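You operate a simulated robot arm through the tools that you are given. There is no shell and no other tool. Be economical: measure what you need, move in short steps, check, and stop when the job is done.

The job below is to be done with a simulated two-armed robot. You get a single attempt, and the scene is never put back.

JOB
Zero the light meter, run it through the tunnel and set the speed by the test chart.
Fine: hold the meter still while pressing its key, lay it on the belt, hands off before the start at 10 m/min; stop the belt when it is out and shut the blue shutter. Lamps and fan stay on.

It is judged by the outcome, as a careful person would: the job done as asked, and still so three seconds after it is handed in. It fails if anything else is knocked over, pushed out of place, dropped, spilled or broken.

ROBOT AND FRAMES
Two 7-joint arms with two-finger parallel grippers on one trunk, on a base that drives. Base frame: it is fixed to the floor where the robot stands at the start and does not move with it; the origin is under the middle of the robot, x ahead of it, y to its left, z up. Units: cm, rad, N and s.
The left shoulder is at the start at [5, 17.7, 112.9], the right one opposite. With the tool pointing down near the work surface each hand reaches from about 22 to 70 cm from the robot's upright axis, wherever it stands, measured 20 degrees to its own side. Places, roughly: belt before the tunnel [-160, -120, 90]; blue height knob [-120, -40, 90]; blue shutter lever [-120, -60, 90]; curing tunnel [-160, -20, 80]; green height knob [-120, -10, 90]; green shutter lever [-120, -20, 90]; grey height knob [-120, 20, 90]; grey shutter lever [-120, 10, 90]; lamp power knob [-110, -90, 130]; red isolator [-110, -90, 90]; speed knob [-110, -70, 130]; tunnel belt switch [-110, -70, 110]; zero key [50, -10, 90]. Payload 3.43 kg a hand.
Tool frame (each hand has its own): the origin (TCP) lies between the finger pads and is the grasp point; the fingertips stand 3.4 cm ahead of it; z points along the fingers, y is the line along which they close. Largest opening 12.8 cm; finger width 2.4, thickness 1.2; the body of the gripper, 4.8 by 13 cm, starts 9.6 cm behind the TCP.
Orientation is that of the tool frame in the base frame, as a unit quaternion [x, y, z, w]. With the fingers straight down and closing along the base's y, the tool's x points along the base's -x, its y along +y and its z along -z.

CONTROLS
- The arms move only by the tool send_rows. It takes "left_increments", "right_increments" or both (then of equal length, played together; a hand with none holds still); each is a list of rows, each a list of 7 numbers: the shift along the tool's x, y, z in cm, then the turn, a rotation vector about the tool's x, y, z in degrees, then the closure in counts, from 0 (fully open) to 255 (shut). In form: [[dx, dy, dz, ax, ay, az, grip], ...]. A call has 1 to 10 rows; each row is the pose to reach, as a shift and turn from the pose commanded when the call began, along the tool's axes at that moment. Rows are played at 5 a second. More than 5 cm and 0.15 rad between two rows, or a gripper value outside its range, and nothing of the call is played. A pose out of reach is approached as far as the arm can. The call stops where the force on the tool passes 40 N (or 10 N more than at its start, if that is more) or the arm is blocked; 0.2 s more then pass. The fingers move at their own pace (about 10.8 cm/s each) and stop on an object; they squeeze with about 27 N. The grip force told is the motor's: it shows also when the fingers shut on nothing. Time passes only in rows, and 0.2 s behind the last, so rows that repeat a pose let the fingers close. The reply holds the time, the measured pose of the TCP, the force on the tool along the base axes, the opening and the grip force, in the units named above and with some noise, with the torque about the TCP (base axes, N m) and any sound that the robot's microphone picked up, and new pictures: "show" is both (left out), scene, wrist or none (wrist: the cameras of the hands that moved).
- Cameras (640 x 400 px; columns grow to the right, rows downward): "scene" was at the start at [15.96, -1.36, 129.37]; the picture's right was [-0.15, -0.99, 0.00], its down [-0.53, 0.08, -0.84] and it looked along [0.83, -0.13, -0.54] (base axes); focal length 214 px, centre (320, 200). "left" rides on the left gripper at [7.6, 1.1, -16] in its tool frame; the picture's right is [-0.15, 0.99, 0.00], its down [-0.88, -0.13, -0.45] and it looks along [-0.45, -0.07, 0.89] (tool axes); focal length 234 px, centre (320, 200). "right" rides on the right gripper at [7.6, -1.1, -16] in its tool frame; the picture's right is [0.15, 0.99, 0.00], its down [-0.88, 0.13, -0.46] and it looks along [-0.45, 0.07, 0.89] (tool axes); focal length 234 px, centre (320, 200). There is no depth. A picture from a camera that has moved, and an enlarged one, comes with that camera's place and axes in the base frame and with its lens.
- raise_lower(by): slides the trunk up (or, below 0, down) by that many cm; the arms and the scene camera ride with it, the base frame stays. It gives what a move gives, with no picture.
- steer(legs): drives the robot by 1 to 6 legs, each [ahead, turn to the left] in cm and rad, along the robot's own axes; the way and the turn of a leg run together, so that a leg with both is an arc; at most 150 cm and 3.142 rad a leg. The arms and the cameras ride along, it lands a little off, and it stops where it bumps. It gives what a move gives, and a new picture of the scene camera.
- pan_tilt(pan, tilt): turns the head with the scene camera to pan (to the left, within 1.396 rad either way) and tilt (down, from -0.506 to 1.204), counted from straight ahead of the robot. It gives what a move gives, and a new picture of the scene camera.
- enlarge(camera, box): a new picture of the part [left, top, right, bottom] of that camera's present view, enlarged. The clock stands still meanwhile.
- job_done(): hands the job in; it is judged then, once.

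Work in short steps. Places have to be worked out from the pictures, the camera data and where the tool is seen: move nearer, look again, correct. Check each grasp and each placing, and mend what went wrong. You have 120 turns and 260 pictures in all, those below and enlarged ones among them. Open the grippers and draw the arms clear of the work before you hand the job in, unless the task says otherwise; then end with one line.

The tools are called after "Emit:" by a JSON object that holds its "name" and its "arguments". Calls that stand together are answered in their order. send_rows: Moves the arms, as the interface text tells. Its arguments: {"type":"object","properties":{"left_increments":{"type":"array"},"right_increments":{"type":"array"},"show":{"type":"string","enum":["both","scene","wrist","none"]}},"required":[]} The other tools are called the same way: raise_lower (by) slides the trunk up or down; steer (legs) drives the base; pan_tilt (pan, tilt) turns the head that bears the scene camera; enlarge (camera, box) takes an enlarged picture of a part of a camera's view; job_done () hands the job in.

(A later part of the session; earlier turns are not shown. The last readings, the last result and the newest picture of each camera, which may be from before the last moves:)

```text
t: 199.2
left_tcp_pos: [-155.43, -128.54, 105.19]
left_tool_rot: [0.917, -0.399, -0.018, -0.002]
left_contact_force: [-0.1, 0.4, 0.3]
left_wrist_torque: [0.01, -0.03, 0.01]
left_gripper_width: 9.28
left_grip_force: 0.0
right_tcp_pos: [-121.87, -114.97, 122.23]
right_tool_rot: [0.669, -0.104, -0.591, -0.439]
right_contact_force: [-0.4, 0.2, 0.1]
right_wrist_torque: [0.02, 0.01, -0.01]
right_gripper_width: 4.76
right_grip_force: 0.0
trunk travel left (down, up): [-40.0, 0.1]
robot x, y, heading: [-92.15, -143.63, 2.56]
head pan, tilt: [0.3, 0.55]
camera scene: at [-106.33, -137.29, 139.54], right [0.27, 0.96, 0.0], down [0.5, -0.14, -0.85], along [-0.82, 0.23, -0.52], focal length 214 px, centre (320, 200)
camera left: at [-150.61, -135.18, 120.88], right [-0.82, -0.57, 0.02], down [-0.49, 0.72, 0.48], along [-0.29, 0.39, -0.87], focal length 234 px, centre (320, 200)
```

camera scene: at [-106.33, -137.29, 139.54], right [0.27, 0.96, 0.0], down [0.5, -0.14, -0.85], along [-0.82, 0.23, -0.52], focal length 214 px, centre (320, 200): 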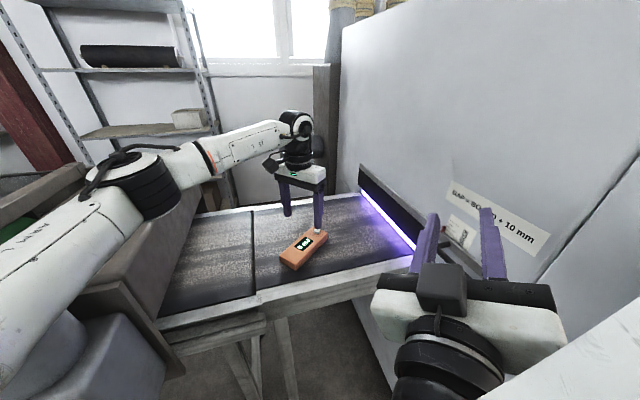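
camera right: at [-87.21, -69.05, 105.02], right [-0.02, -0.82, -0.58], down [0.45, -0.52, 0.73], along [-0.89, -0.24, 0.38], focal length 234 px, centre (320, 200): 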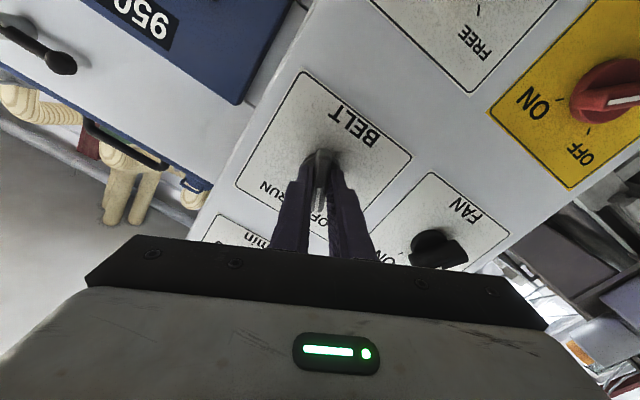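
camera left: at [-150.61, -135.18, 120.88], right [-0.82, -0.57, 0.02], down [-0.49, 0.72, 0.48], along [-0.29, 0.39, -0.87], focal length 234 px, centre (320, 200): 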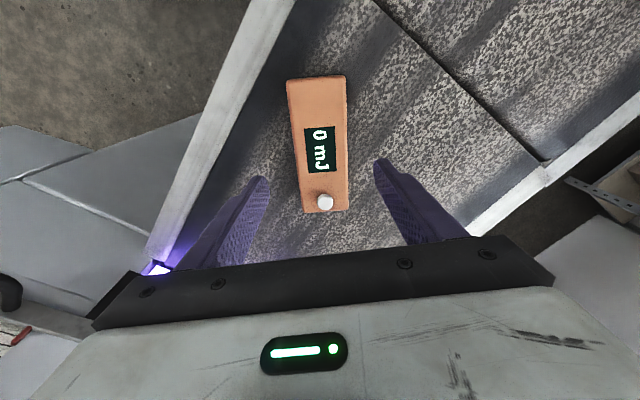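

The meter lies flat, fully on the tunnel belt, 0 mJ, hands off. I raise the left hand, back out along the diagonal, then retract the arm.

Emit:
{"name": "send_rows", "arguments": {"left_increments": [[0.5, 0, -4, 0, 0, 0, 40], [3, 0, -8, 0, 0, 0, 0], [6, 0, -11, 0, 0, 0, 0]], "show": "none"}}

Emit:
{"name": "steer", "arguments": {"legs": [[-58, 0]]}}

Emit:
{"name": "send_rows", "arguments": {"left_increments": [[4.8, -0.7, 0, 0, 0, 0, 0], [9.6, -1.5, 0, 0, 0, 0, 0], [14.4, -2.2, 0, 0, 0, 0, 0], [19.2, -3, 0, 0, 0, 0, 0], [24, -3.7, 0, 0, 0, 0, 0]], "show": "none"}}

Emit:
{"name": "raise_lower", "arguments": {"by": -10}}

```text
t: 200.0
left_tcp_pos: [-151.05, -133.48, 115.94]
left_tool_rot: [0.917, -0.399, -0.017, -0.002]
left_contact_force: [0.4, -0.1, 0.8]
left_wrist_torque: [0.0, 0.0, 0.01]
left_gripper_width: 12.78
left_grip_force: 0.1
right_tcp_pos: [-121.91, -114.95, 122.34]
right_tool_rot: [0.669, -0.102, -0.591, -0.439]
right_contact_force: [0.3, -0.9, 0.5]
right_wrist_torque: [0.02, -0.03, 0.01]
right_gripper_width: 4.75
right_grip_force: 0.0
trunk travel left (down, up): [-40.0, 0.1]
robot x, y, heading: [-92.12, -143.36, 2.565]
head pan, tilt: [0.3, 0.55]
```

```text
t: 203.3
left_tcp_pos: [-102.47, -165.03, 115.92]
left_tool_rot: [0.917, -0.398, -0.017, -0.002]
left_contact_force: [0.3, -0.1, -0.5]
left_wrist_torque: [0.02, 0.0, -0.01]
left_gripper_width: 12.81
left_grip_force: 0.0
right_tcp_pos: [-73.39, -146.48, 122.31]
right_tool_rot: [0.67, -0.102, -0.592, -0.437]
right_contact_force: [0.0, 0.1, 0.1]
right_wrist_torque: [0.0, 0.02, -0.02]
right_gripper_width: 4.78
right_grip_force: 0.0
trunk travel left (down, up): [-40.0, 0.1]
robot x, y, heading: [-43.56, -175.03, 2.56]
head pan, tilt: [0.3, 0.55]
camera scene: at [-57.79, -168.9, 139.54], right [0.27, 0.96, 0.0], down [0.5, -0.14, -0.85], along [-0.82, 0.23, -0.52], focal length 214 px, centre (320, 200)
```

scene: 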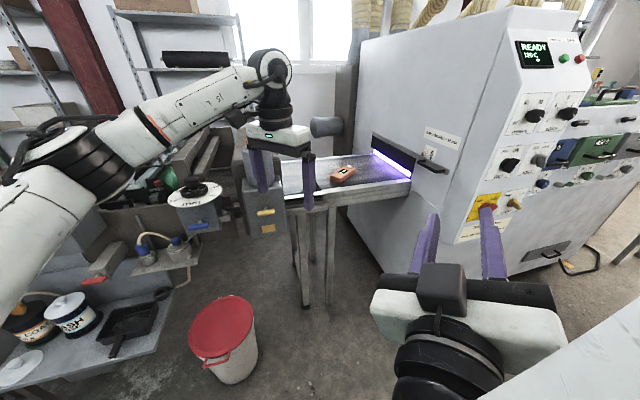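

```text
t: 204.5
left_tcp_pos: [-83.35, -180.13, 114.99]
left_tool_rot: [0.918, -0.396, -0.017, -0.002]
left_contact_force: [-0.4, -0.8, 0.3]
left_wrist_torque: [-0.01, 0.03, 0.04]
left_gripper_width: 12.79
left_grip_force: 0.0
right_tcp_pos: [-73.44, -146.5, 122.38]
right_tool_rot: [0.669, -0.102, -0.591, -0.44]
right_contact_force: [0.1, -0.7, -0.3]
right_wrist_torque: [0.0, 0.02, 0.02]
right_gripper_width: 4.77
right_grip_force: 0.1
trunk travel left (down, up): [-40.0, 0.1]
robot x, y, heading: [-43.06, -175.11, 2.569]
head pan, tilt: [0.3, 0.55]
```

```text
t: 205.8
left_tcp_pos: [-83.57, -179.91, 104.94]
left_tool_rot: [0.917, -0.398, -0.017, -0.002]
left_contact_force: [-0.5, -0.3, 0.1]
left_wrist_torque: [-0.01, 0.0, 0.01]
left_gripper_width: 12.78
left_grip_force: 0.0
right_tcp_pos: [-73.44, -146.48, 112.3]
right_tool_rot: [0.669, -0.103, -0.591, -0.438]
right_contact_force: [0.7, 0.0, -0.6]
right_wrist_torque: [-0.01, -0.02, -0.05]
right_gripper_width: 4.77
right_grip_force: 0.0
trunk travel left (down, up): [-30.0, 10.1]
robot x, y, heading: [-43.5, -174.84, 2.567]
head pan, tilt: [0.3, 0.55]
```

Now I go to the panel: turn, drive along it at a safe distance, then face it.

Emit:
{"name": "steer", "arguments": {"legs": [[0, -1.067], [97, 0], [0, 1.62]]}}

Emit:
{"name": "pan_tilt", "arguments": {"pan": 0.1, "tilt": 0.3}}

```text
t: 217.4
left_tcp_pos: [-67.13, -104.67, 104.97]
left_tool_rot: [0.988, -0.155, -0.016, 0.003]
left_contact_force: [0.4, 0.5, 0.9]
left_wrist_torque: [-0.03, 0.0, 0.02]
left_gripper_width: 12.78
left_grip_force: 0.0
right_tcp_pos: [-74.64, -70.67, 112.36]
right_tool_rot: [-0.674, -0.071, 0.682, 0.275]
right_contact_force: [0.9, -0.5, -0.2]
right_wrist_torque: [-0.02, 0.0, 0.0]
right_gripper_width: 4.76
right_grip_force: 0.1
trunk travel left (down, up): [-30.0, 10.1]
robot x, y, heading: [-34.56, -81.02, 3.08]
head pan, tilt: [0.3, 0.55]
camera scene: at [-50.16, -82.6, 129.53], right [-0.23, 0.97, 0.0], down [0.51, 0.12, -0.85], along [-0.83, -0.2, -0.52], focal length 214 px, centre (320, 200)
```

scene: 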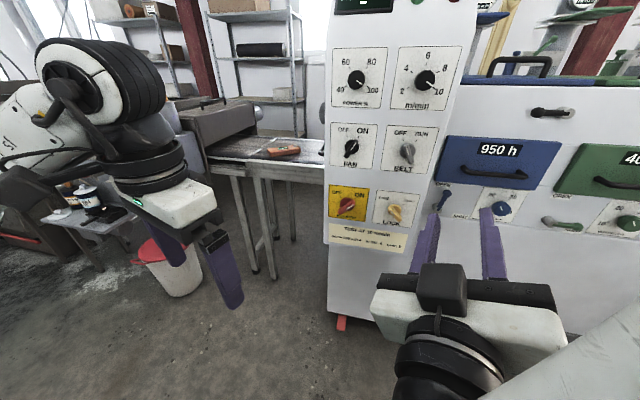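

```text
t: 218.2
left_tcp_pos: [-67.19, -104.78, 104.78]
left_tool_rot: [0.988, -0.154, -0.017, 0.002]
left_contact_force: [0.6, 0.7, 0.0]
left_wrist_torque: [0.01, 0.0, 0.0]
left_gripper_width: 12.81
left_grip_force: 0.0
right_tcp_pos: [-74.75, -70.62, 112.27]
right_tool_rot: [-0.674, -0.068, 0.682, 0.276]
right_contact_force: [-0.6, -0.1, 0.0]
right_wrist_torque: [-0.02, -0.02, 0.0]
right_gripper_width: 4.75
right_grip_force: 0.1
trunk travel left (down, up): [-30.0, 10.1]
robot x, y, heading: [-34.81, -80.83, 3.076]
head pan, tilt: [0.099, 0.3]
camera scene: at [-50.76, -80.83, 131.83], right [-0.03, 1.0, 0.0], down [0.3, 0.01, -0.96], along [-0.95, -0.03, -0.3], focal length 214 px, centre (320, 200)
```

scene: 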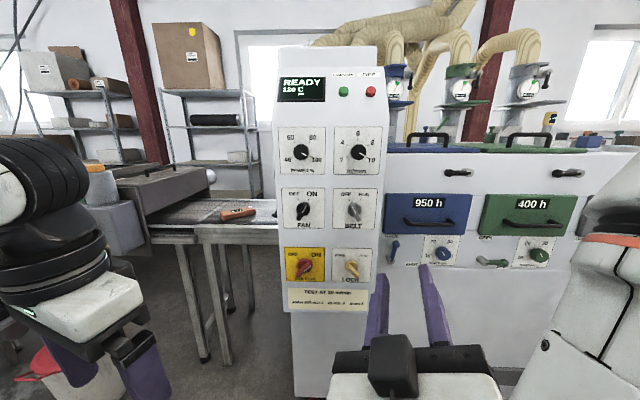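

Panel and meter as expected. I drive 19 cm forward and straighten the right hand to point squarely at the panel.

Emit:
{"name": "steer", "arguments": {"legs": [[19, 0]]}}

Emit:
{"name": "send_rows", "arguments": {"right_increments": [[0, 0, 0, -5.5, -1.2, 0, 160], [0, 0, 0, -11, -2.4, 0, 160], [0, 0, 0, -16.5, -3.5, 0, 160], [0, 0, 0, -16.5, -3.5, 0, 160]], "show": "wrist"}}

Emit:
{"name": "enlarge", "arguments": {"camera": "scene", "box": [280, 200, 480, 340]}}

```text
t: 219.7
left_tcp_pos: [-85.73, -103.6, 104.86]
left_tool_rot: [0.988, -0.153, -0.017, 0.002]
left_contact_force: [0.2, 0.7, -1.0]
left_wrist_torque: [-0.01, -0.01, 0.0]
left_gripper_width: 12.82
left_grip_force: 0.1
right_tcp_pos: [-93.37, -69.42, 112.28]
right_tool_rot: [-0.674, -0.071, 0.683, 0.274]
right_contact_force: [-0.4, 0.7, -0.4]
right_wrist_torque: [0.02, 0.0, 0.01]
right_gripper_width: 4.77
right_grip_force: 0.1
trunk travel left (down, up): [-30.0, 10.1]
robot x, y, heading: [-53.13, -79.75, 3.08]
head pan, tilt: [0.099, 0.3]
camera scene: at [-69.44, -79.65, 131.82], right [-0.04, 1.0, 0.0], down [0.3, 0.01, -0.95], along [-0.95, -0.03, -0.3], focal length 214 px, centre (320, 200)
```

scene: 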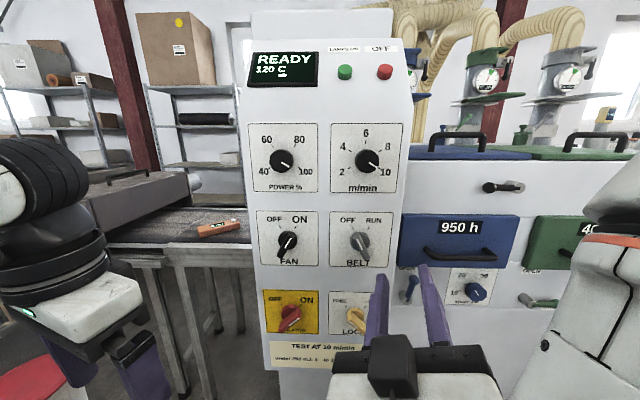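

```text
t: 220.7
left_tcp_pos: [-85.63, -103.64, 104.91]
left_tool_rot: [0.988, -0.153, -0.018, 0.003]
left_contact_force: [1.2, 1.2, 0.0]
left_wrist_torque: [0.01, 0.01, 0.03]
left_gripper_width: 12.81
left_grip_force: 0.2
right_tcp_pos: [-95.65, -72.19, 112.18]
right_tool_rot: [-0.685, -0.178, 0.686, 0.173]
right_contact_force: [-0.2, -0.3, 0.5]
right_wrist_torque: [0.04, 0.01, -0.02]
right_gripper_width: 4.76
right_grip_force: 0.0
right hand out of reach, approached as far as the arm can: row 2, 3, 4
trunk travel left (down, up): [-30.0, 10.1]
robot x, y, heading: [-53.1, -79.96, 3.076]
head pan, tilt: [0.099, 0.3]
camera right: at [-79.61, -67.44, 106.02], right [0.01, -0.8, -0.6], down [0.46, -0.53, 0.71], along [-0.89, -0.28, 0.36], focal length 234 px, centre (320, 200)
```

right: 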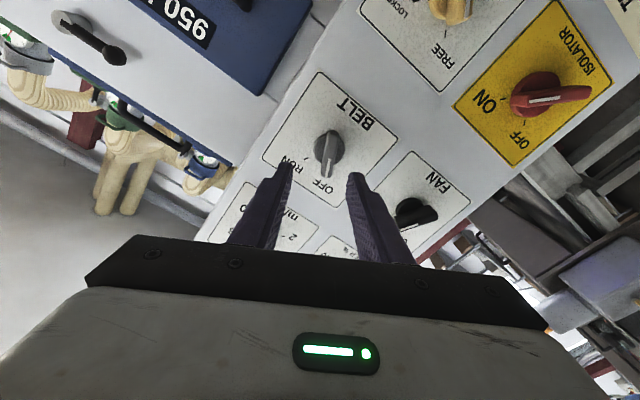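

```text
2.86 times, centred on (380, 270) of scene
camera zoom: at [-69.37, -79.67, 131.83], right [-0.04, 1.0, 0.0], down [0.3, 0.01, -0.96], along [-0.95, -0.03, -0.3], focal length 613 px, centre (149, 0)
```

zoom: 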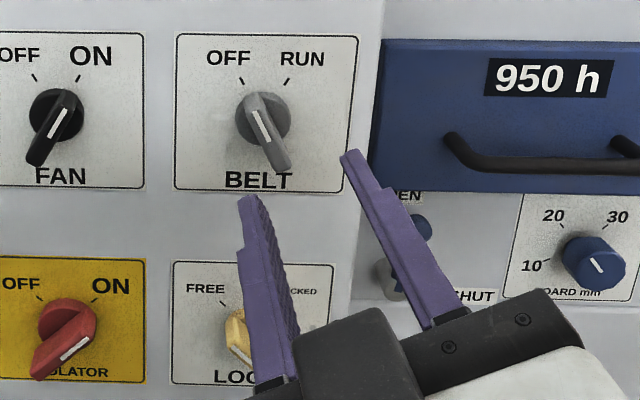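

The knob is at (-106.7, -73.2, 111.5); I shift by ~1.2 cm, advance and close on the bar.

Emit:
{"name": "send_rows", "arguments": {"right_increments": [[0.2, 1.25, 1.5, 0, 0, 0, 160], [0.2, 1.25, 3.5, 0, 0, 0, 160], [0.2, 1.25, 5.5, 0, 0, 0, 160], [0.2, 1.25, 5.5, 0, 0, 0, 160]], "show": "wrist"}}

```text
t: 221.7
left_tcp_pos: [-85.68, -103.6, 104.96]
left_tool_rot: [0.988, -0.153, -0.018, 0.003]
left_contact_force: [-0.6, -0.3, 0.6]
left_wrist_torque: [0.0, 0.04, 0.02]
left_gripper_width: 12.79
left_grip_force: 0.0
right_tcp_pos: [-101.31, -72.91, 111.54]
right_tool_rot: [-0.685, -0.177, 0.686, 0.173]
right_contact_force: [-0.5, 0.5, 0.4]
right_wrist_torque: [-0.01, -0.02, -0.02]
right_gripper_width: 4.75
right_grip_force: 0.1
trunk travel left (down, up): [-30.0, 10.1]
robot x, y, heading: [-53.38, -79.88, 3.077]
head pan, tilt: [0.099, 0.3]
camera right: at [-85.16, -68.29, 105.31], right [0.0, -0.8, -0.6], down [0.46, -0.53, 0.71], along [-0.89, -0.28, 0.36], focal length 234 px, centre (320, 200)
```

right: 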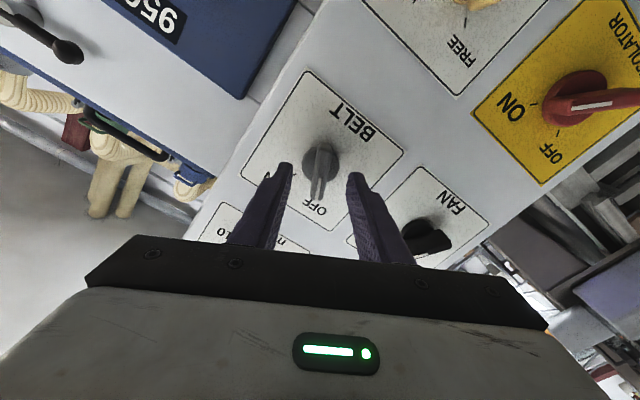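

Aligned as before. I advance, close on the bar, and check the grip.

Emit:
{"name": "send_rows", "arguments": {"right_increments": [[0, -0.2, 1.2, 0, 0, 0, 160], [0, -0.2, 2.1, 0, 0, 0, 160], [0, -0.2, 2.1, 0, 0, 0, 210], [0, -0.2, 2.1, 0, 0, 0, 240], [0, -0.2, 2.1, 0, 0, 0, 240], [0, -0.2, 2.1, 0, 0, 0, 240]], "show": "none"}}

```text
t: 223.1
left_tcp_pos: [-85.68, -103.73, 104.94]
left_tool_rot: [0.988, -0.152, -0.017, 0.002]
left_contact_force: [0.0, -0.2, 0.0]
left_wrist_torque: [-0.01, 0.0, 0.02]
left_gripper_width: 12.8
left_grip_force: 0.0
right_tcp_pos: [-103.27, -73.1, 111.59]
right_tool_rot: [0.686, 0.176, -0.685, -0.172]
right_contact_force: [1.1, -7.9, -7.6]
right_wrist_torque: [0.0, 0.6, -0.23]
right_gripper_width: 1.25
right_grip_force: 44.9
trunk travel left (down, up): [-30.0, 10.1]
robot x, y, heading: [-53.4, -79.61, 3.084]
head pan, tilt: [0.099, 0.3]
```

Firm grip (1.25 cm, 45 N). Hands are off the meter, speed is at 10 – I turn the switch clockwise to RUN.

Emit:
{"name": "send_rows", "arguments": {"right_increments": [[0, 0.1, 0, 0, 0, 8, 240], [0, 0.1, 0, 0, 0, 16, 240], [0, 0.1, 0, 0, 0, 24, 240], [0, 0.1, 0, 0, 0, 32, 240], [0, 0.1, 0, 0, 0, 40, 240], [0, 0.1, 0, 0, 0, 48, 240], [0, 0.1, 0, 0, 0, 56, 240]], "show": "scene"}}

```text
t: 224.7
left_tcp_pos: [-85.62, -103.7, 104.85]
left_tool_rot: [0.988, -0.153, -0.018, 0.002]
left_contact_force: [1.0, -0.3, 0.8]
left_wrist_torque: [0.0, -0.02, 0.0]
left_gripper_width: 12.82
left_grip_force: 0.1
right_tcp_pos: [-103.24, -73.01, 111.59]
right_tool_rot: [0.688, -0.166, -0.685, 0.17]
right_contact_force: [15.4, -1.7, -15.1]
right_wrist_torque: [0.04, 0.24, -0.53]
right_gripper_width: 1.28
right_grip_force: 44.7
trunk travel left (down, up): [-30.0, 10.1]
robot x, y, heading: [-53.0, -79.68, 3.078]
head pan, tilt: [0.099, 0.3]
camera scene: at [-69.28, -79.66, 131.84], right [-0.04, 1.0, 0.0], down [0.29, 0.01, -0.96], along [-0.95, -0.03, -0.29], focal length 214 px, centre (320, 200)
```

scene: 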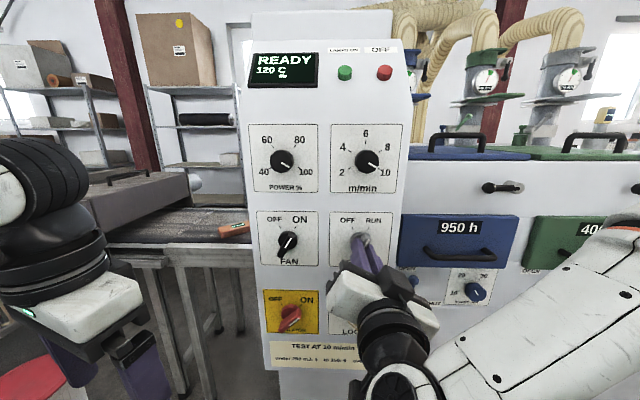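

The meter is moving toward the tunnel (shifted right), so the belt runs since about t≈224.2. I wait while holding the switch.

Emit:
{"name": "send_rows", "arguments": {"right_increments": [[0, 0, 0, 0, 0, 0, 240], [0, 0, 0, 0, 0, 0, 240], [0, 0, 0, 0, 0, 0, 240], [0, 0, 0, 0, 0, 0, 240], [0, 0, 0, 0, 0, 0, 240], [0, 0, 0, 0, 0, 0, 240]], "show": "scene"}}

```text
t: 226.1
left_tcp_pos: [-85.68, -103.62, 104.96]
left_tool_rot: [0.988, -0.153, -0.019, 0.002]
left_contact_force: [-0.5, 0.1, 0.3]
left_wrist_torque: [0.01, 0.0, 0.02]
left_gripper_width: 12.79
left_grip_force: 0.1
right_tcp_pos: [-103.39, -73.06, 111.59]
right_tool_rot: [0.689, -0.166, -0.685, 0.169]
right_contact_force: [15.8, -0.1, -17.7]
right_wrist_torque: [0.02, -0.08, -0.55]
right_gripper_width: 1.26
right_grip_force: 45.0
trunk travel left (down, up): [-30.0, 10.1]
robot x, y, heading: [-53.16, -79.49, 3.072]
head pan, tilt: [0.099, 0.3]
camera scene: at [-69.31, -79.63, 131.84], right [-0.04, 1.0, 0.0], down [0.29, 0.01, -0.96], along [-0.95, -0.03, -0.3], focal length 214 px, centre (320, 200)
```

scene: 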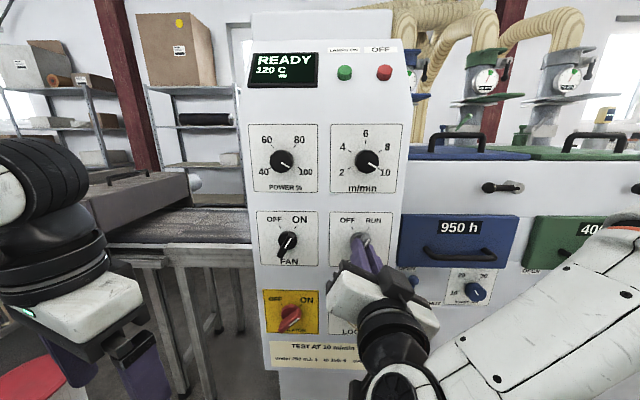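

The meter has gone past the panel edge. I keep waiting (10 m/min ≈ 16.7 cm/s; about 193–215 cm to go in total, so stop near t≈237).

Emit:
{"name": "send_rows", "arguments": {"right_increments": [[0, 0, 0, 0, 0, 0, 240], [0, 0, 0, 0, 0, 0, 240], [0, 0, 0, 0, 0, 0, 240], [0, 0, 0, 0, 0, 0, 240], [0, 0, 0, 0, 0, 0, 240], [0, 0, 0, 0, 0, 0, 240], [0, 0, 0, 0, 0, 0, 240], [0, 0, 0, 0, 0, 0, 240], [0, 0, 0, 0, 0, 0, 240], [0, 0, 0, 0, 0, 0, 240]], "show": "none"}}

Emit:
{"name": "send_rows", "arguments": {"right_increments": [[0, 0, 0, 0, 0, 0, 240], [0, 0, 0, 0, 0, 0, 240], [0, 0, 0, 0, 0, 0, 240], [0, 0, 0, 0, 0, 0, 240], [0, 0, 0, 0, 0, 0, 240], [0, 0, 0, 0, 0, 0, 240], [0, 0, 0, 0, 0, 0, 240], [0, 0, 0, 0, 0, 0, 240], [0, 0, 0, 0, 0, 0, 240], [0, 0, 0, 0, 0, 0, 240]], "show": "none"}}

Emit:
{"name": "send_rows", "arguments": {"right_increments": [[0, 0, 0, 0, 0, 0, 240], [0, 0, 0, 0, 0, 0, 240], [0, 0, 0, 0, 0, 0, 240], [0, 0, 0, 0, 0, 0, 240], [0, 0, 0, 0, 0, 0, 240], [0, 0, 0, 0, 0, 0, 240], [0, 0, 0, 0, 0, 0, 240], [0, 0, 0, 0, 0, 0, 240], [0, 0, 0, 0, 0, 0, 240], [0, 0, 0, 0, 0, 0, 240]], "show": "none"}}

Emit:
{"name": "send_rows", "arguments": {"right_increments": [[0, 0, 0, 0, 0, 0, 240], [0, 0, 0, 0, 0, 0, 240], [0, 0, 0, 0, 0, 0, 240], [0, 0, 0, 0, 0, 0, 240], [0, 0, 0, 0, 0, 0, 240], [0, 0, 0, 0, 0, 0, 240], [0, 0, 0, 0, 0, 0, 240], [0, 0, 0, 0, 0, 0, 240], [0, 0, 0, 0, 0, 0, 240], [0, 0, 0, 0, 0, 0, 240]], "show": "scene"}}

```text
t: 228.3
left_tcp_pos: [-85.6, -103.57, 104.97]
left_tool_rot: [0.988, -0.153, -0.018, 0.003]
left_contact_force: [0.5, -0.2, 0.6]
left_wrist_torque: [0.01, -0.01, 0.03]
left_gripper_width: 12.79
left_grip_force: 0.1
right_tcp_pos: [-103.22, -73.12, 111.63]
right_tool_rot: [0.689, -0.166, -0.685, 0.17]
right_contact_force: [14.3, -0.1, -16.5]
right_wrist_torque: [-0.02, -0.73, -0.19]
right_gripper_width: 1.26
right_grip_force: 44.7
trunk travel left (down, up): [-30.0, 10.1]
robot x, y, heading: [-53.21, -79.89, 3.082]
head pan, tilt: [0.099, 0.3]
```

```text
t: 230.5
left_tcp_pos: [-85.71, -103.59, 104.98]
left_tool_rot: [0.988, -0.153, -0.017, 0.002]
left_contact_force: [0.7, -0.5, -0.3]
left_wrist_torque: [0.0, -0.02, -0.02]
left_gripper_width: 12.8
left_grip_force: 0.1
right_tcp_pos: [-103.29, -73.0, 111.5]
right_tool_rot: [0.688, -0.166, -0.686, 0.169]
right_contact_force: [15.3, 0.4, -16.1]
right_wrist_torque: [-0.03, -0.6, -0.22]
right_gripper_width: 1.29
right_grip_force: 45.0
trunk travel left (down, up): [-30.0, 10.1]
robot x, y, heading: [-52.9, -79.7, 3.081]
head pan, tilt: [0.099, 0.3]
```

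```text
t: 232.7
left_tcp_pos: [-85.61, -103.6, 104.96]
left_tool_rot: [0.988, -0.152, -0.018, 0.003]
left_contact_force: [-0.6, -0.3, -0.9]
left_wrist_torque: [0.0, 0.0, 0.0]
left_gripper_width: 12.8
left_grip_force: 0.0
right_tcp_pos: [-103.31, -73.11, 111.53]
right_tool_rot: [0.688, -0.165, -0.686, 0.17]
right_contact_force: [15.8, 0.6, -16.7]
right_wrist_torque: [0.03, -0.59, -0.27]
right_gripper_width: 1.29
right_grip_force: 45.1
trunk travel left (down, up): [-30.0, 10.1]
robot x, y, heading: [-53.16, -79.43, 3.079]
head pan, tilt: [0.099, 0.3]
```

```text
t: 234.9
left_tcp_pos: [-85.66, -103.7, 104.91]
left_tool_rot: [0.988, -0.153, -0.018, 0.003]
left_contact_force: [-0.5, -0.5, -0.8]
left_wrist_torque: [-0.05, 0.01, -0.01]
left_gripper_width: 12.8
left_grip_force: 0.0
right_tcp_pos: [-103.29, -73.07, 111.58]
right_tool_rot: [0.688, -0.166, -0.686, 0.168]
right_contact_force: [15.9, 0.4, -16.8]
right_wrist_torque: [0.04, -0.61, -0.3]
right_gripper_width: 1.28
right_grip_force: 44.7
trunk travel left (down, up): [-30.0, 10.1]
robot x, y, heading: [-53.1, -79.51, 3.08]
head pan, tilt: [0.099, 0.3]
camera scene: at [-69.32, -79.63, 131.84], right [-0.04, 1.0, 0.0], down [0.29, 0.01, -0.96], along [-0.95, -0.03, -0.3], focal length 214 px, centre (320, 200)
```

scene: 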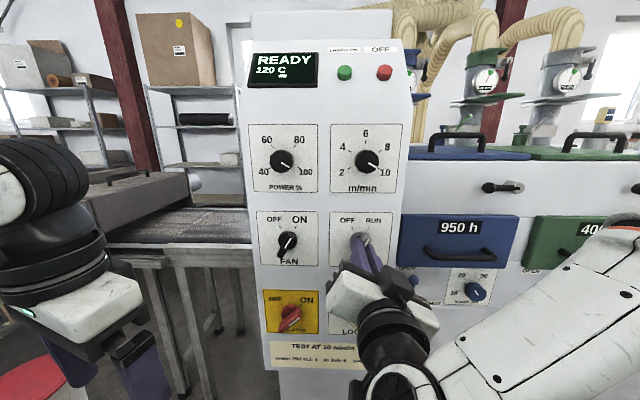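

About 178 cm travelled by now; I wait ~1.2 s more, then turn the switch back to OFF.

Emit:
{"name": "send_rows", "arguments": {"right_increments": [[0, 0, 0, 0, 0, 0, 240], [0, 0, 0, 0, 0, 0, 240], [0, 0, 0, 0, 0, 0, 240], [0, 0, 0, 0, 0, 0, 240], [0, 0, 0, 0, 0, 0, 240]], "show": "none"}}

Emit:
{"name": "send_rows", "arguments": {"right_increments": [[0, 0, 0, 0, 0, -8, 240], [0, 0, 0, 0, 0, -16, 240], [0, 0, 0, 0, 0, -24, 240], [0, 0, 0, 0, 0, -32, 240], [0, 0, 0, 0, 0, -40, 240], [0, 0, 0, 0, 0, -48, 240], [0, 0, 0, 0, 0, -56, 240], [0, 0, 0, 0, 0, -58, 240]], "show": "scene"}}

```text
t: 236.1
left_tcp_pos: [-85.57, -103.55, 104.88]
left_tool_rot: [0.988, -0.153, -0.018, 0.003]
left_contact_force: [0.6, -0.4, 0.9]
left_wrist_torque: [0.02, -0.03, 0.0]
left_gripper_width: 12.8
left_grip_force: 0.1
right_tcp_pos: [-103.28, -72.97, 111.75]
right_tool_rot: [0.688, -0.167, -0.686, 0.168]
right_contact_force: [15.1, 0.7, -17.5]
right_wrist_torque: [0.01, -0.61, -0.31]
right_gripper_width: 1.29
right_grip_force: 44.6
trunk travel left (down, up): [-30.0, 10.1]
robot x, y, heading: [-53.43, -79.81, 3.075]
head pan, tilt: [0.099, 0.3]
```

```text
t: 237.9
left_tcp_pos: [-85.68, -103.7, 105.02]
left_tool_rot: [0.988, -0.153, -0.017, 0.002]
left_contact_force: [-0.5, 0.3, 0.3]
left_wrist_torque: [0.01, -0.01, -0.01]
left_gripper_width: 12.79
left_grip_force: 0.1
right_tcp_pos: [-103.15, -73.07, 111.69]
right_tool_rot: [0.682, 0.189, -0.682, -0.183]
right_contact_force: [12.2, -3.8, -16.6]
right_wrist_torque: [-1.25, -0.26, -0.57]
right_gripper_width: 1.28
right_grip_force: 44.8
trunk travel left (down, up): [-30.0, 10.1]
robot x, y, heading: [-52.94, -80.14, 3.078]
head pan, tilt: [0.099, 0.3]
camera scene: at [-69.35, -79.66, 131.83], right [-0.04, 1.0, 0.0], down [0.3, 0.01, -0.96], along [-0.95, -0.03, -0.3], focal length 214 px, centre (320, 200)
```

scene: 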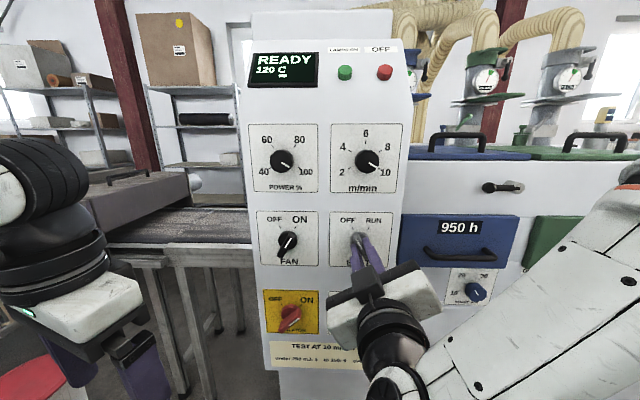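

I release the switch, back off, and check its position.

Emit:
{"name": "send_rows", "arguments": {"right_increments": [[0, 0, 0, 0, 0, 0, 200], [0, 0, 0, 0, 0, 0, 160], [0, 0, -3, 0, 0, 0, 160], [0, 0, -7, 0, 0, 0, 160]], "show": "none"}}

Emit:
{"name": "enlarge", "arguments": {"camera": "scene", "box": [240, 110, 420, 310]}}

```text
t: 238.9
left_tcp_pos: [-85.65, -103.68, 104.94]
left_tool_rot: [0.988, -0.153, -0.018, 0.003]
left_contact_force: [0.0, -0.2, -0.1]
left_wrist_torque: [0.0, 0.01, -0.01]
left_gripper_width: 12.8
left_grip_force: 0.0
right_tcp_pos: [-96.18, -73.24, 111.64]
right_tool_rot: [-0.681, -0.189, 0.682, 0.186]
right_contact_force: [0.4, -0.2, 0.5]
right_wrist_torque: [-0.01, 0.02, 0.0]
right_gripper_width: 4.78
right_grip_force: 0.0
trunk travel left (down, up): [-30.0, 10.1]
robot x, y, heading: [-53.35, -79.76, 3.078]
head pan, tilt: [0.099, 0.3]
```

```text
2.00 times, centred on (330, 210) of scene
camera zoom: at [-69.34, -79.68, 131.84], right [-0.04, 1.0, 0.0], down [0.3, 0.01, -0.96], along [-0.95, -0.03, -0.3], focal length 429 px, centre (300, 180)
```

zoom: 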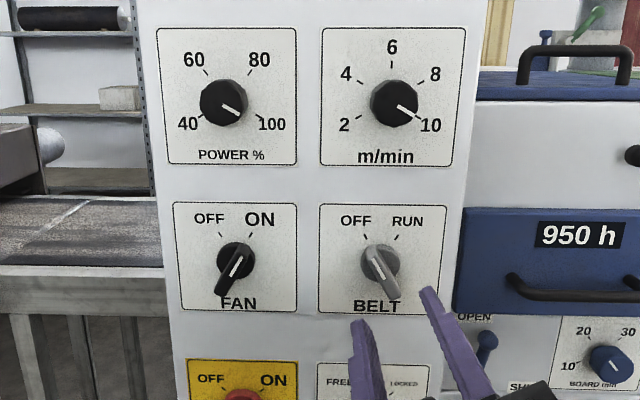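

Belt is OFF, fan and isolator untouched. I back off and drive to the outlet to check the meter and read it.

Emit:
{"name": "steer", "arguments": {"legs": [[-20, 0], [0, -1.51], [128, 0]]}}

Emit:
{"name": "raise_lower", "arguments": {"by": 10}}

Emit:
{"name": "pan_tilt", "arguments": {"pan": 1.39, "tilt": 0.4}}

```text
t: 250.2
left_tcp_pos: [-60.13, 75.69, 104.94]
left_tool_rot: [-0.619, 0.785, 0.014, 0.01]
left_contact_force: [-0.6, 1.1, -0.4]
left_wrist_torque: [0.01, 0.01, -0.02]
left_gripper_width: 12.79
left_grip_force: 0.2
right_tcp_pos: [-30.46, 88.35, 111.62]
right_tool_rot: [0.627, -0.327, -0.373, -0.601]
right_contact_force: [0.5, -0.6, -0.1]
right_wrist_torque: [-0.02, 0.01, 0.06]
right_gripper_width: 4.77
right_grip_force: 0.0
trunk travel left (down, up): [-30.0, 10.1]
robot x, y, heading: [-34.22, 44.58, 1.576]
head pan, tilt: [0.099, 0.3]
camera scene: at [-34.94, 61.17, 131.83], right [0.99, 0.11, 0.0], down [0.03, -0.29, -0.96], along [-0.1, 0.95, -0.3], focal length 214 px, centre (320, 200)
```

scene: 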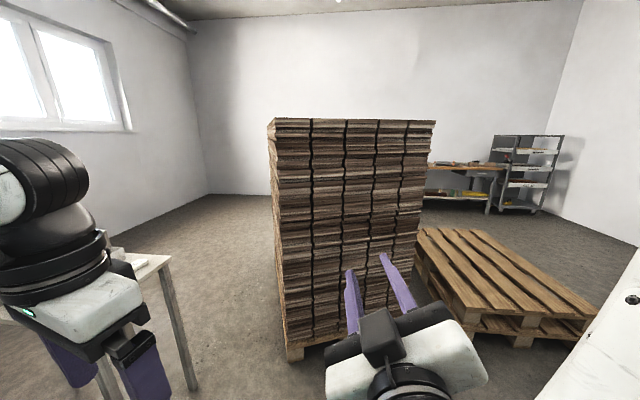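

```text
t: 251.5
left_tcp_pos: [-60.26, 75.64, 114.83]
left_tool_rot: [-0.619, 0.785, 0.014, 0.01]
left_contact_force: [0.1, 0.4, 0.2]
left_wrist_torque: [-0.01, 0.01, -0.01]
left_gripper_width: 12.8
left_grip_force: 0.0
right_tcp_pos: [-30.41, 88.3, 121.62]
right_tool_rot: [0.628, -0.326, -0.374, -0.6]
right_contact_force: [0.3, -1.1, -0.6]
right_wrist_torque: [0.0, -0.01, 0.03]
right_gripper_width: 4.77
right_grip_force: 0.1
trunk travel left (down, up): [-40.0, 0.1]
robot x, y, heading: [-34.35, 45.03, 1.579]
head pan, tilt: [0.099, 0.3]
```

```text
t: 252.9
left_tcp_pos: [-60.06, 75.71, 114.86]
left_tool_rot: [-0.619, 0.785, 0.014, 0.01]
left_contact_force: [-0.2, 0.0, -0.6]
left_wrist_torque: [0.01, -0.01, 0.01]
left_gripper_width: 12.77
left_grip_force: 0.1
right_tcp_pos: [-30.46, 88.32, 121.74]
right_tool_rot: [0.627, -0.327, -0.373, -0.601]
right_contact_force: [0.1, 0.2, 0.8]
right_wrist_torque: [0.01, -0.01, -0.04]
right_gripper_width: 4.76
right_grip_force: 0.2
trunk travel left (down, up): [-40.0, 0.1]
robot x, y, heading: [-33.84, 44.87, 1.578]
head pan, tilt: [1.389, 0.4]
camera scene: at [-43.07, 53.49, 140.91], right [0.17, 0.98, 0.0], down [0.38, -0.07, -0.92], along [-0.91, 0.16, -0.39], focal length 214 px, centre (320, 200)
```

scene: 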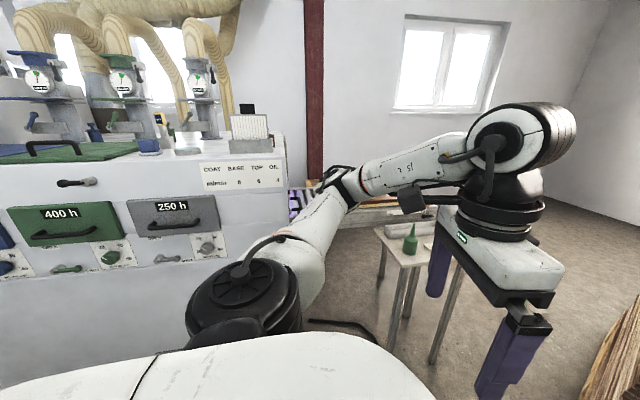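

I need to be a bit farther along; drive 25 cm more and look again.

Emit:
{"name": "steer", "arguments": {"legs": [[26, 0]]}}

Emit:
{"name": "enlarge", "arguments": {"camera": "scene", "box": [180, 150, 400, 290]}}

```text
t: 254.8
left_tcp_pos: [-60.39, 101.3, 115.0]
left_tool_rot: [-0.619, 0.785, 0.014, 0.01]
left_contact_force: [-0.4, 1.2, 0.2]
left_wrist_torque: [-0.06, 0.02, -0.01]
left_gripper_width: 12.82
left_grip_force: 0.1
right_tcp_pos: [-30.72, 114.15, 121.65]
right_tool_rot: [0.627, -0.326, -0.374, -0.6]
right_contact_force: [0.5, 0.4, 0.3]
right_wrist_torque: [0.01, 0.01, 0.01]
right_gripper_width: 4.78
right_grip_force: 0.2
trunk travel left (down, up): [-40.0, 0.1]
robot x, y, heading: [-34.73, 70.11, 1.581]
head pan, tilt: [1.389, 0.4]
camera scene: at [-43.29, 79.24, 140.9], right [0.17, 0.99, 0.0], down [0.38, -0.07, -0.92], along [-0.91, 0.16, -0.39], focal length 214 px, centre (320, 200)
```

scene: 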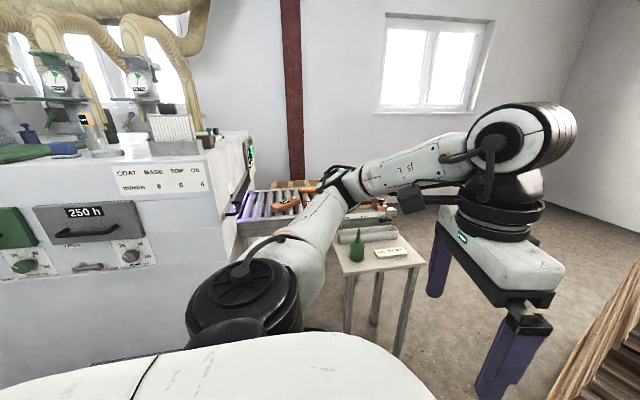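

```text
2.86 times, centred on (290, 220) of scene
camera zoom: at [-43.29, 79.24, 140.9], right [0.17, 0.99, 0.0], down [0.38, -0.07, -0.92], along [-0.91, 0.16, -0.39], focal length 613 px, centre (406, 143)
```

zoom: 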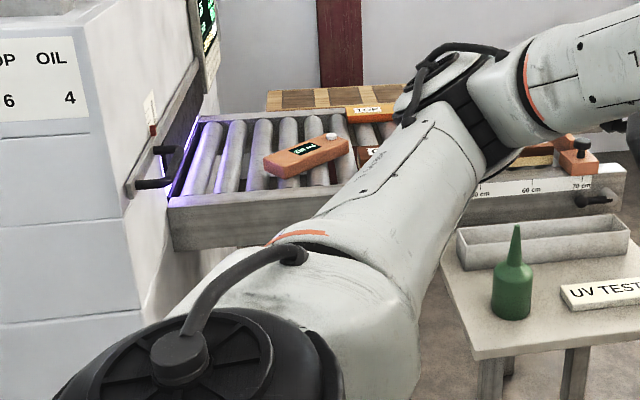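

The meter is out on the rollers. I zoom in on its display.

Emit:
{"name": "enlarge", "arguments": {"camera": "scene", "box": [268, 192, 304, 214]}}

```text
16.00 times, centred on (286, 203) of scene
camera zoom: at [-43.29, 79.24, 140.9], right [0.17, 0.99, 0.0], down [0.38, -0.07, -0.92], along [-0.91, 0.16, -0.39], focal length 3432 px, centre (864, 152)
```

zoom: 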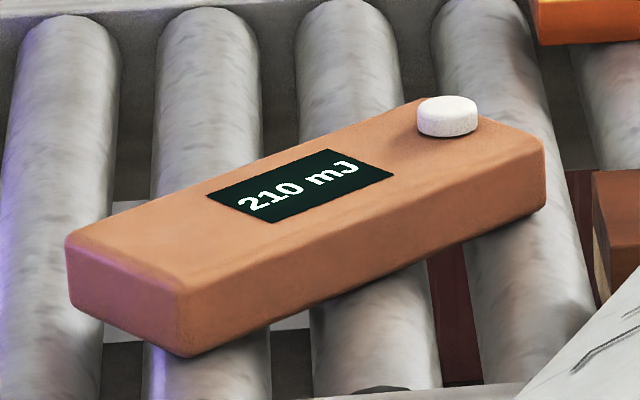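

Reading: 210 mJ → chart "under 250: 4", so the speed must be set to 4 m/min. I return to the panel with the trunk kept raised for the speed knob (~(-106.5, -72.8, 127)).

Emit:
{"name": "steer", "arguments": {"legs": [[-149, 0], [0, 1.497], [18, 0]]}}

Emit:
{"name": "pan_tilt", "arguments": {"pan": 0.1, "tilt": 0.4}}

Emit:
{"name": "enlarge", "arguments": {"camera": "right", "box": [0, 0, 640, 400]}}

```text
t: 266.9
left_tcp_pos: [-87.36, -98.72, 114.81]
left_tool_rot: [0.982, -0.189, -0.018, 0.003]
left_contact_force: [-0.8, 0.1, 0.1]
left_wrist_torque: [0.05, -0.01, 0.0]
left_gripper_width: 12.79
left_grip_force: 0.0
right_tcp_pos: [-95.62, -67.64, 121.68]
right_tool_rot: [0.688, 0.165, -0.675, -0.209]
right_contact_force: [0.0, -0.7, -0.4]
right_wrist_torque: [-0.01, -0.01, 0.01]
right_gripper_width: 4.79
right_grip_force: 0.1
trunk travel left (down, up): [-40.0, 0.1]
robot x, y, heading: [-53.37, -77.3, 3.003]
head pan, tilt: [1.389, 0.4]
camera scene: at [-62.93, -85.23, 140.9], right [-0.95, 0.31, 0.0], down [0.12, 0.37, -0.92], along [-0.29, -0.87, -0.39], focal length 214 px, centre (320, 200)
```

scene: 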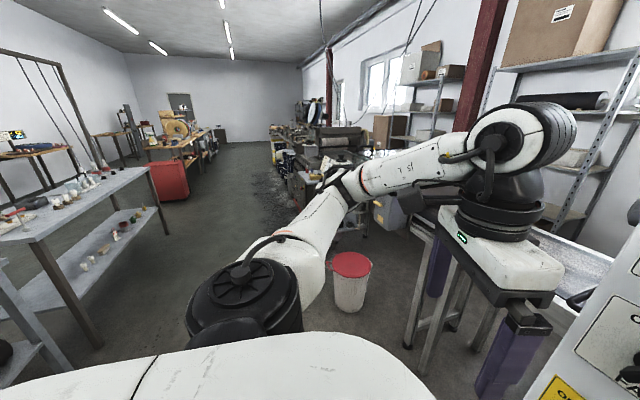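

```text
t: 268.4
left_tcp_pos: [-87.4, -98.73, 115.03]
left_tool_rot: [0.982, -0.189, -0.017, 0.002]
left_contact_force: [-0.6, 0.1, 1.2]
left_wrist_torque: [0.01, 0.01, 0.02]
left_gripper_width: 12.81
left_grip_force: 0.1
right_tcp_pos: [-95.58, -67.66, 121.75]
right_tool_rot: [0.688, 0.164, -0.675, -0.21]
right_contact_force: [-0.7, -0.1, 0.1]
right_wrist_torque: [-0.05, -0.01, -0.01]
right_gripper_width: 4.76
right_grip_force: 0.0
trunk travel left (down, up): [-40.0, 0.1]
robot x, y, heading: [-53.19, -77.24, 3.004]
head pan, tilt: [0.099, 0.4]
camera scene: at [-69.2, -76.1, 140.91], right [0.04, 1.0, 0.0], down [0.39, -0.01, -0.92], along [-0.92, 0.03, -0.39], focal length 214 px, centre (320, 200)
```

scene: 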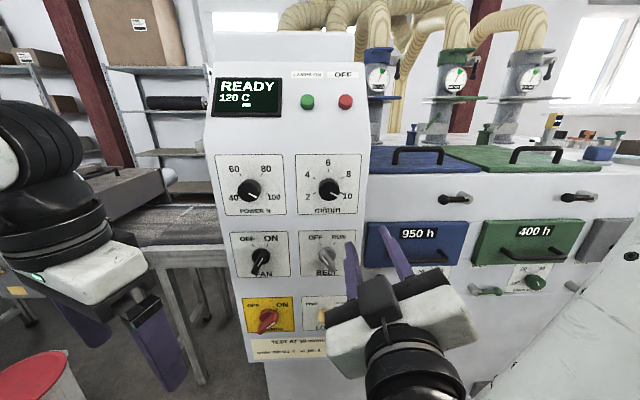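

```text
1.00 times, centred on (320, 200) of right
camera zoom: at [-79.16, -63.86, 115.62], right [-0.05, -0.78, -0.63], down [0.42, -0.59, 0.69], along [-0.91, -0.23, 0.35], focal length 234 px, centre (320, 200)
```

zoom: 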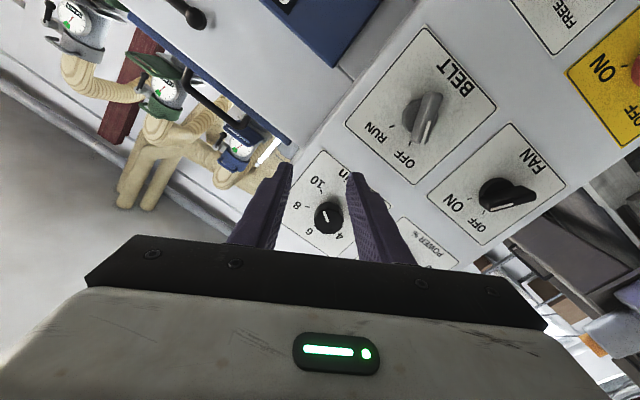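

Knob triangulated at (-106.8, -73.4, 127.4). I move the hand in front of it, squaring it up, opening to ~6.5 cm, then roll clockwise for the long counter-clockwise turn.

Emit:
{"name": "send_rows", "arguments": {"right_increments": [[-2, 0.5, 0, -1, -0.6, 0, 125], [-4, 1, 0.3, -2, -1.2, 0, 125], [-6, 1.6, 0.6, -3.2, -1.9, 0, 125], [-7.8, 2.1, 1, -3.2, -1.9, 0, 125]], "show": "none"}}

Emit:
{"name": "send_rows", "arguments": {"right_increments": [[0, 0, 0, 0, 0, 8.5, 125], [0, 0, 0, 0, 0, 17, 125], [0, 0, 0, 0, 0, 25.5, 125], [0, 0, 0, 0, 0, 34, 125], [0, 0, 0, 0, 0, 42.5, 125], [0, 0, 0, 0, 0, 51, 125], [0, 0, 0, 0, 0, 59.5, 125], [0, 0, 0, 0, 0, 68, 125], [0, 0, 0, 0, 0, 76.5, 125], [0, 0, 0, 0, 0, 85, 125]], "show": "both"}}

```text
t: 269.4
left_tcp_pos: [-87.37, -98.82, 114.88]
left_tool_rot: [0.982, -0.19, -0.017, 0.001]
left_contact_force: [-0.1, -0.3, 0.2]
left_wrist_torque: [0.01, -0.02, -0.01]
left_gripper_width: 12.8
left_grip_force: 0.0
right_tcp_pos: [-97.14, -73.29, 127.45]
right_tool_rot: [0.682, 0.185, -0.682, -0.188]
right_contact_force: [0.3, -0.2, -0.6]
right_wrist_torque: [0.01, 0.01, 0.04]
right_gripper_width: 6.49
right_grip_force: 0.1
trunk travel left (down, up): [-40.0, 0.1]
robot x, y, heading: [-53.04, -77.37, 3.004]
head pan, tilt: [0.099, 0.4]
```

```text
t: 271.6
left_tcp_pos: [-87.32, -98.79, 114.89]
left_tool_rot: [0.982, -0.189, -0.017, 0.003]
left_contact_force: [0.1, 0.1, 0.7]
left_wrist_torque: [0.01, 0.01, -0.01]
left_gripper_width: 12.81
left_grip_force: 0.1
right_tcp_pos: [-97.0, -73.33, 127.23]
right_tool_rot: [-0.627, 0.326, 0.629, -0.324]
right_contact_force: [0.3, 0.2, -0.5]
right_wrist_torque: [0.01, 0.02, -0.01]
right_gripper_width: 6.52
right_grip_force: 0.1
trunk travel left (down, up): [-40.0, 0.1]
robot x, y, heading: [-53.23, -77.28, 3.003]
head pan, tilt: [0.099, 0.4]
camera scene: at [-69.21, -76.09, 140.9], right [0.04, 1.0, 0.0], down [0.39, -0.01, -0.92], along [-0.92, 0.03, -0.39], focal length 214 px, centre (320, 200)
camera right: at [-80.87, -78.86, 121.85], right [0.0, -0.69, 0.72], down [0.46, 0.64, 0.62], along [-0.89, 0.33, 0.32], focal length 234 px, centre (320, 200)
```

scene: 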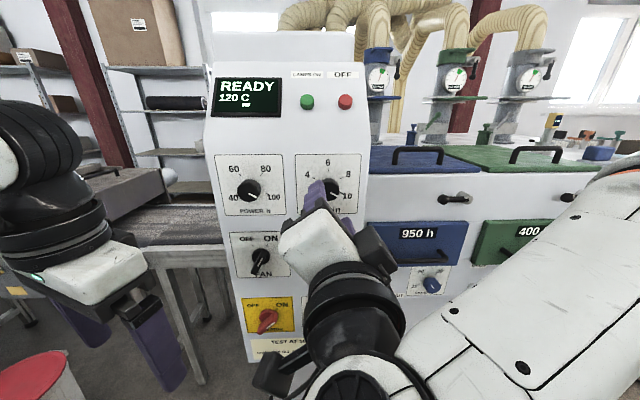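
right: 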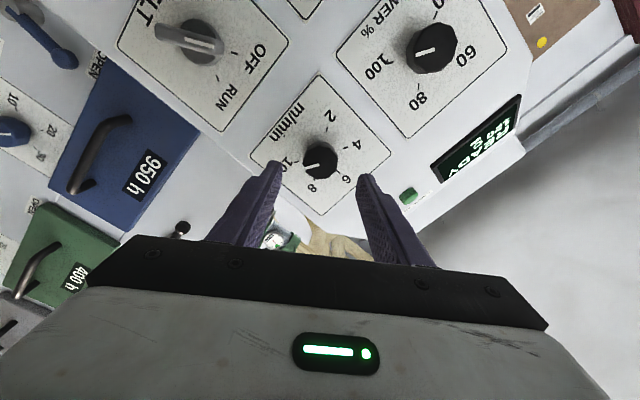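

Knob is centred between the fingers at roll +55°. I advance 6 cm and close on it.

Emit:
{"name": "send_rows", "arguments": {"right_increments": [[0, 0, 2, 0, 0, 0, 125], [0, 0, 4, 0, 0, 0, 125], [0, 0, 6.1, 0, 0, 0, 125], [0, 0, 6.1, 0, 0, 0, 160], [0, 0, 6.1, 0, 0, 0, 190], [0, 0, 6.1, 0, 0, 0, 220], [0, 0, 6.1, 0, 0, 0, 220]], "show": "wrist"}}

```text
t: 273.2
left_tcp_pos: [-87.3, -98.85, 114.83]
left_tool_rot: [0.982, -0.189, -0.017, 0.002]
left_contact_force: [0.2, 0.5, -0.1]
left_wrist_torque: [0.02, -0.01, 0.01]
left_gripper_width: 12.79
left_grip_force: 0.1
right_tcp_pos: [-103.13, -73.41, 127.41]
right_tool_rot: [-0.627, 0.325, 0.63, -0.322]
right_contact_force: [-4.3, -2.5, 6.1]
right_wrist_torque: [0.0, 0.15, 0.3]
right_gripper_width: 3.69
right_grip_force: 45.1
trunk travel left (down, up): [-40.0, 0.1]
robot x, y, heading: [-53.31, -77.35, 3.001]
head pan, tilt: [0.099, 0.4]
camera right: at [-87.13, -78.78, 121.93], right [0.0, -0.69, 0.72], down [0.46, 0.64, 0.62], along [-0.89, 0.33, 0.32], focal length 234 px, centre (320, 200)
```

right: 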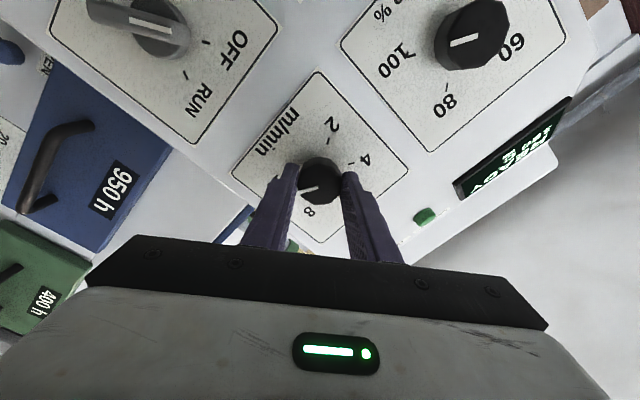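

Gripped (3.7 cm diameter). I turn counter-clockwise 85° and check the pointer.

Emit:
{"name": "send_rows", "arguments": {"right_increments": [[0, 0, 0, 0, 0, -8.5, 220], [0, 0, 0, 0, 0, -17, 220], [0, 0, 0, 0, 0, -25.5, 220], [0, 0, 0, 0, 0, -34, 220], [0, 0, 0, 0, 0, -42.5, 220], [0, 0, 0, 0, 0, -51, 220], [0, 0, 0, 0, 0, -59.5, 220], [0, 0, 0, 0, 0, -68, 220], [0, 0, 0, 0, 0, -76.5, 220], [0, 0, 0, 0, 0, -85, 220]], "show": "wrist"}}

Emit:
{"name": "enlarge", "arguments": {"camera": "scene", "box": [285, 145, 375, 220]}}

```text
t: 275.4
left_tcp_pos: [-87.39, -98.64, 114.84]
left_tool_rot: [0.982, -0.189, -0.018, 0.002]
left_contact_force: [-0.5, 0.3, 0.1]
left_wrist_torque: [-0.03, -0.01, 0.0]
left_gripper_width: 12.79
left_grip_force: 0.0
right_tcp_pos: [-103.31, -73.09, 127.38]
right_tool_rot: [0.682, 0.183, -0.682, -0.19]
right_contact_force: [-12.1, 5.8, 11.2]
right_wrist_torque: [-0.05, 0.86, -0.05]
right_gripper_width: 3.7
right_grip_force: 44.8
trunk travel left (down, up): [-40.0, 0.1]
robot x, y, heading: [-53.15, -77.38, 3.001]
head pan, tilt: [0.099, 0.4]
camera right: at [-87.06, -68.28, 121.26], right [-0.01, -0.78, -0.63], down [0.45, -0.56, 0.69], along [-0.89, -0.28, 0.35], focal length 234 px, centre (320, 200)
```

right: 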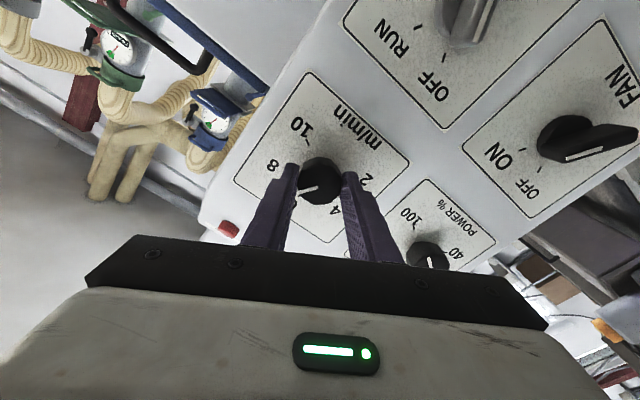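

```text
5.33 times, centred on (330, 182) of scene
camera zoom: at [-69.31, -75.98, 140.9], right [0.04, 1.0, 0.0], down [0.39, -0.02, -0.92], along [-0.92, 0.03, -0.39], focal length 1144 px, centre (267, 293)
```

zoom: 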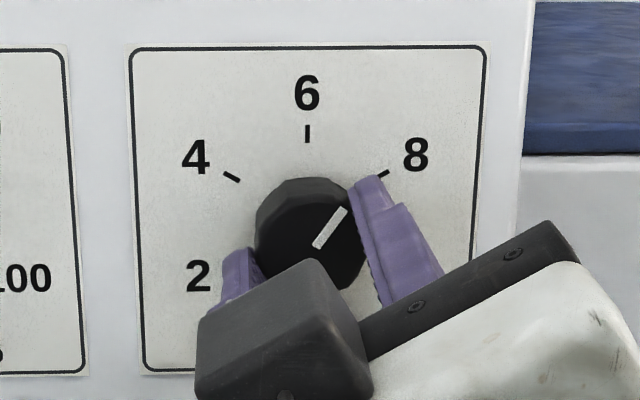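

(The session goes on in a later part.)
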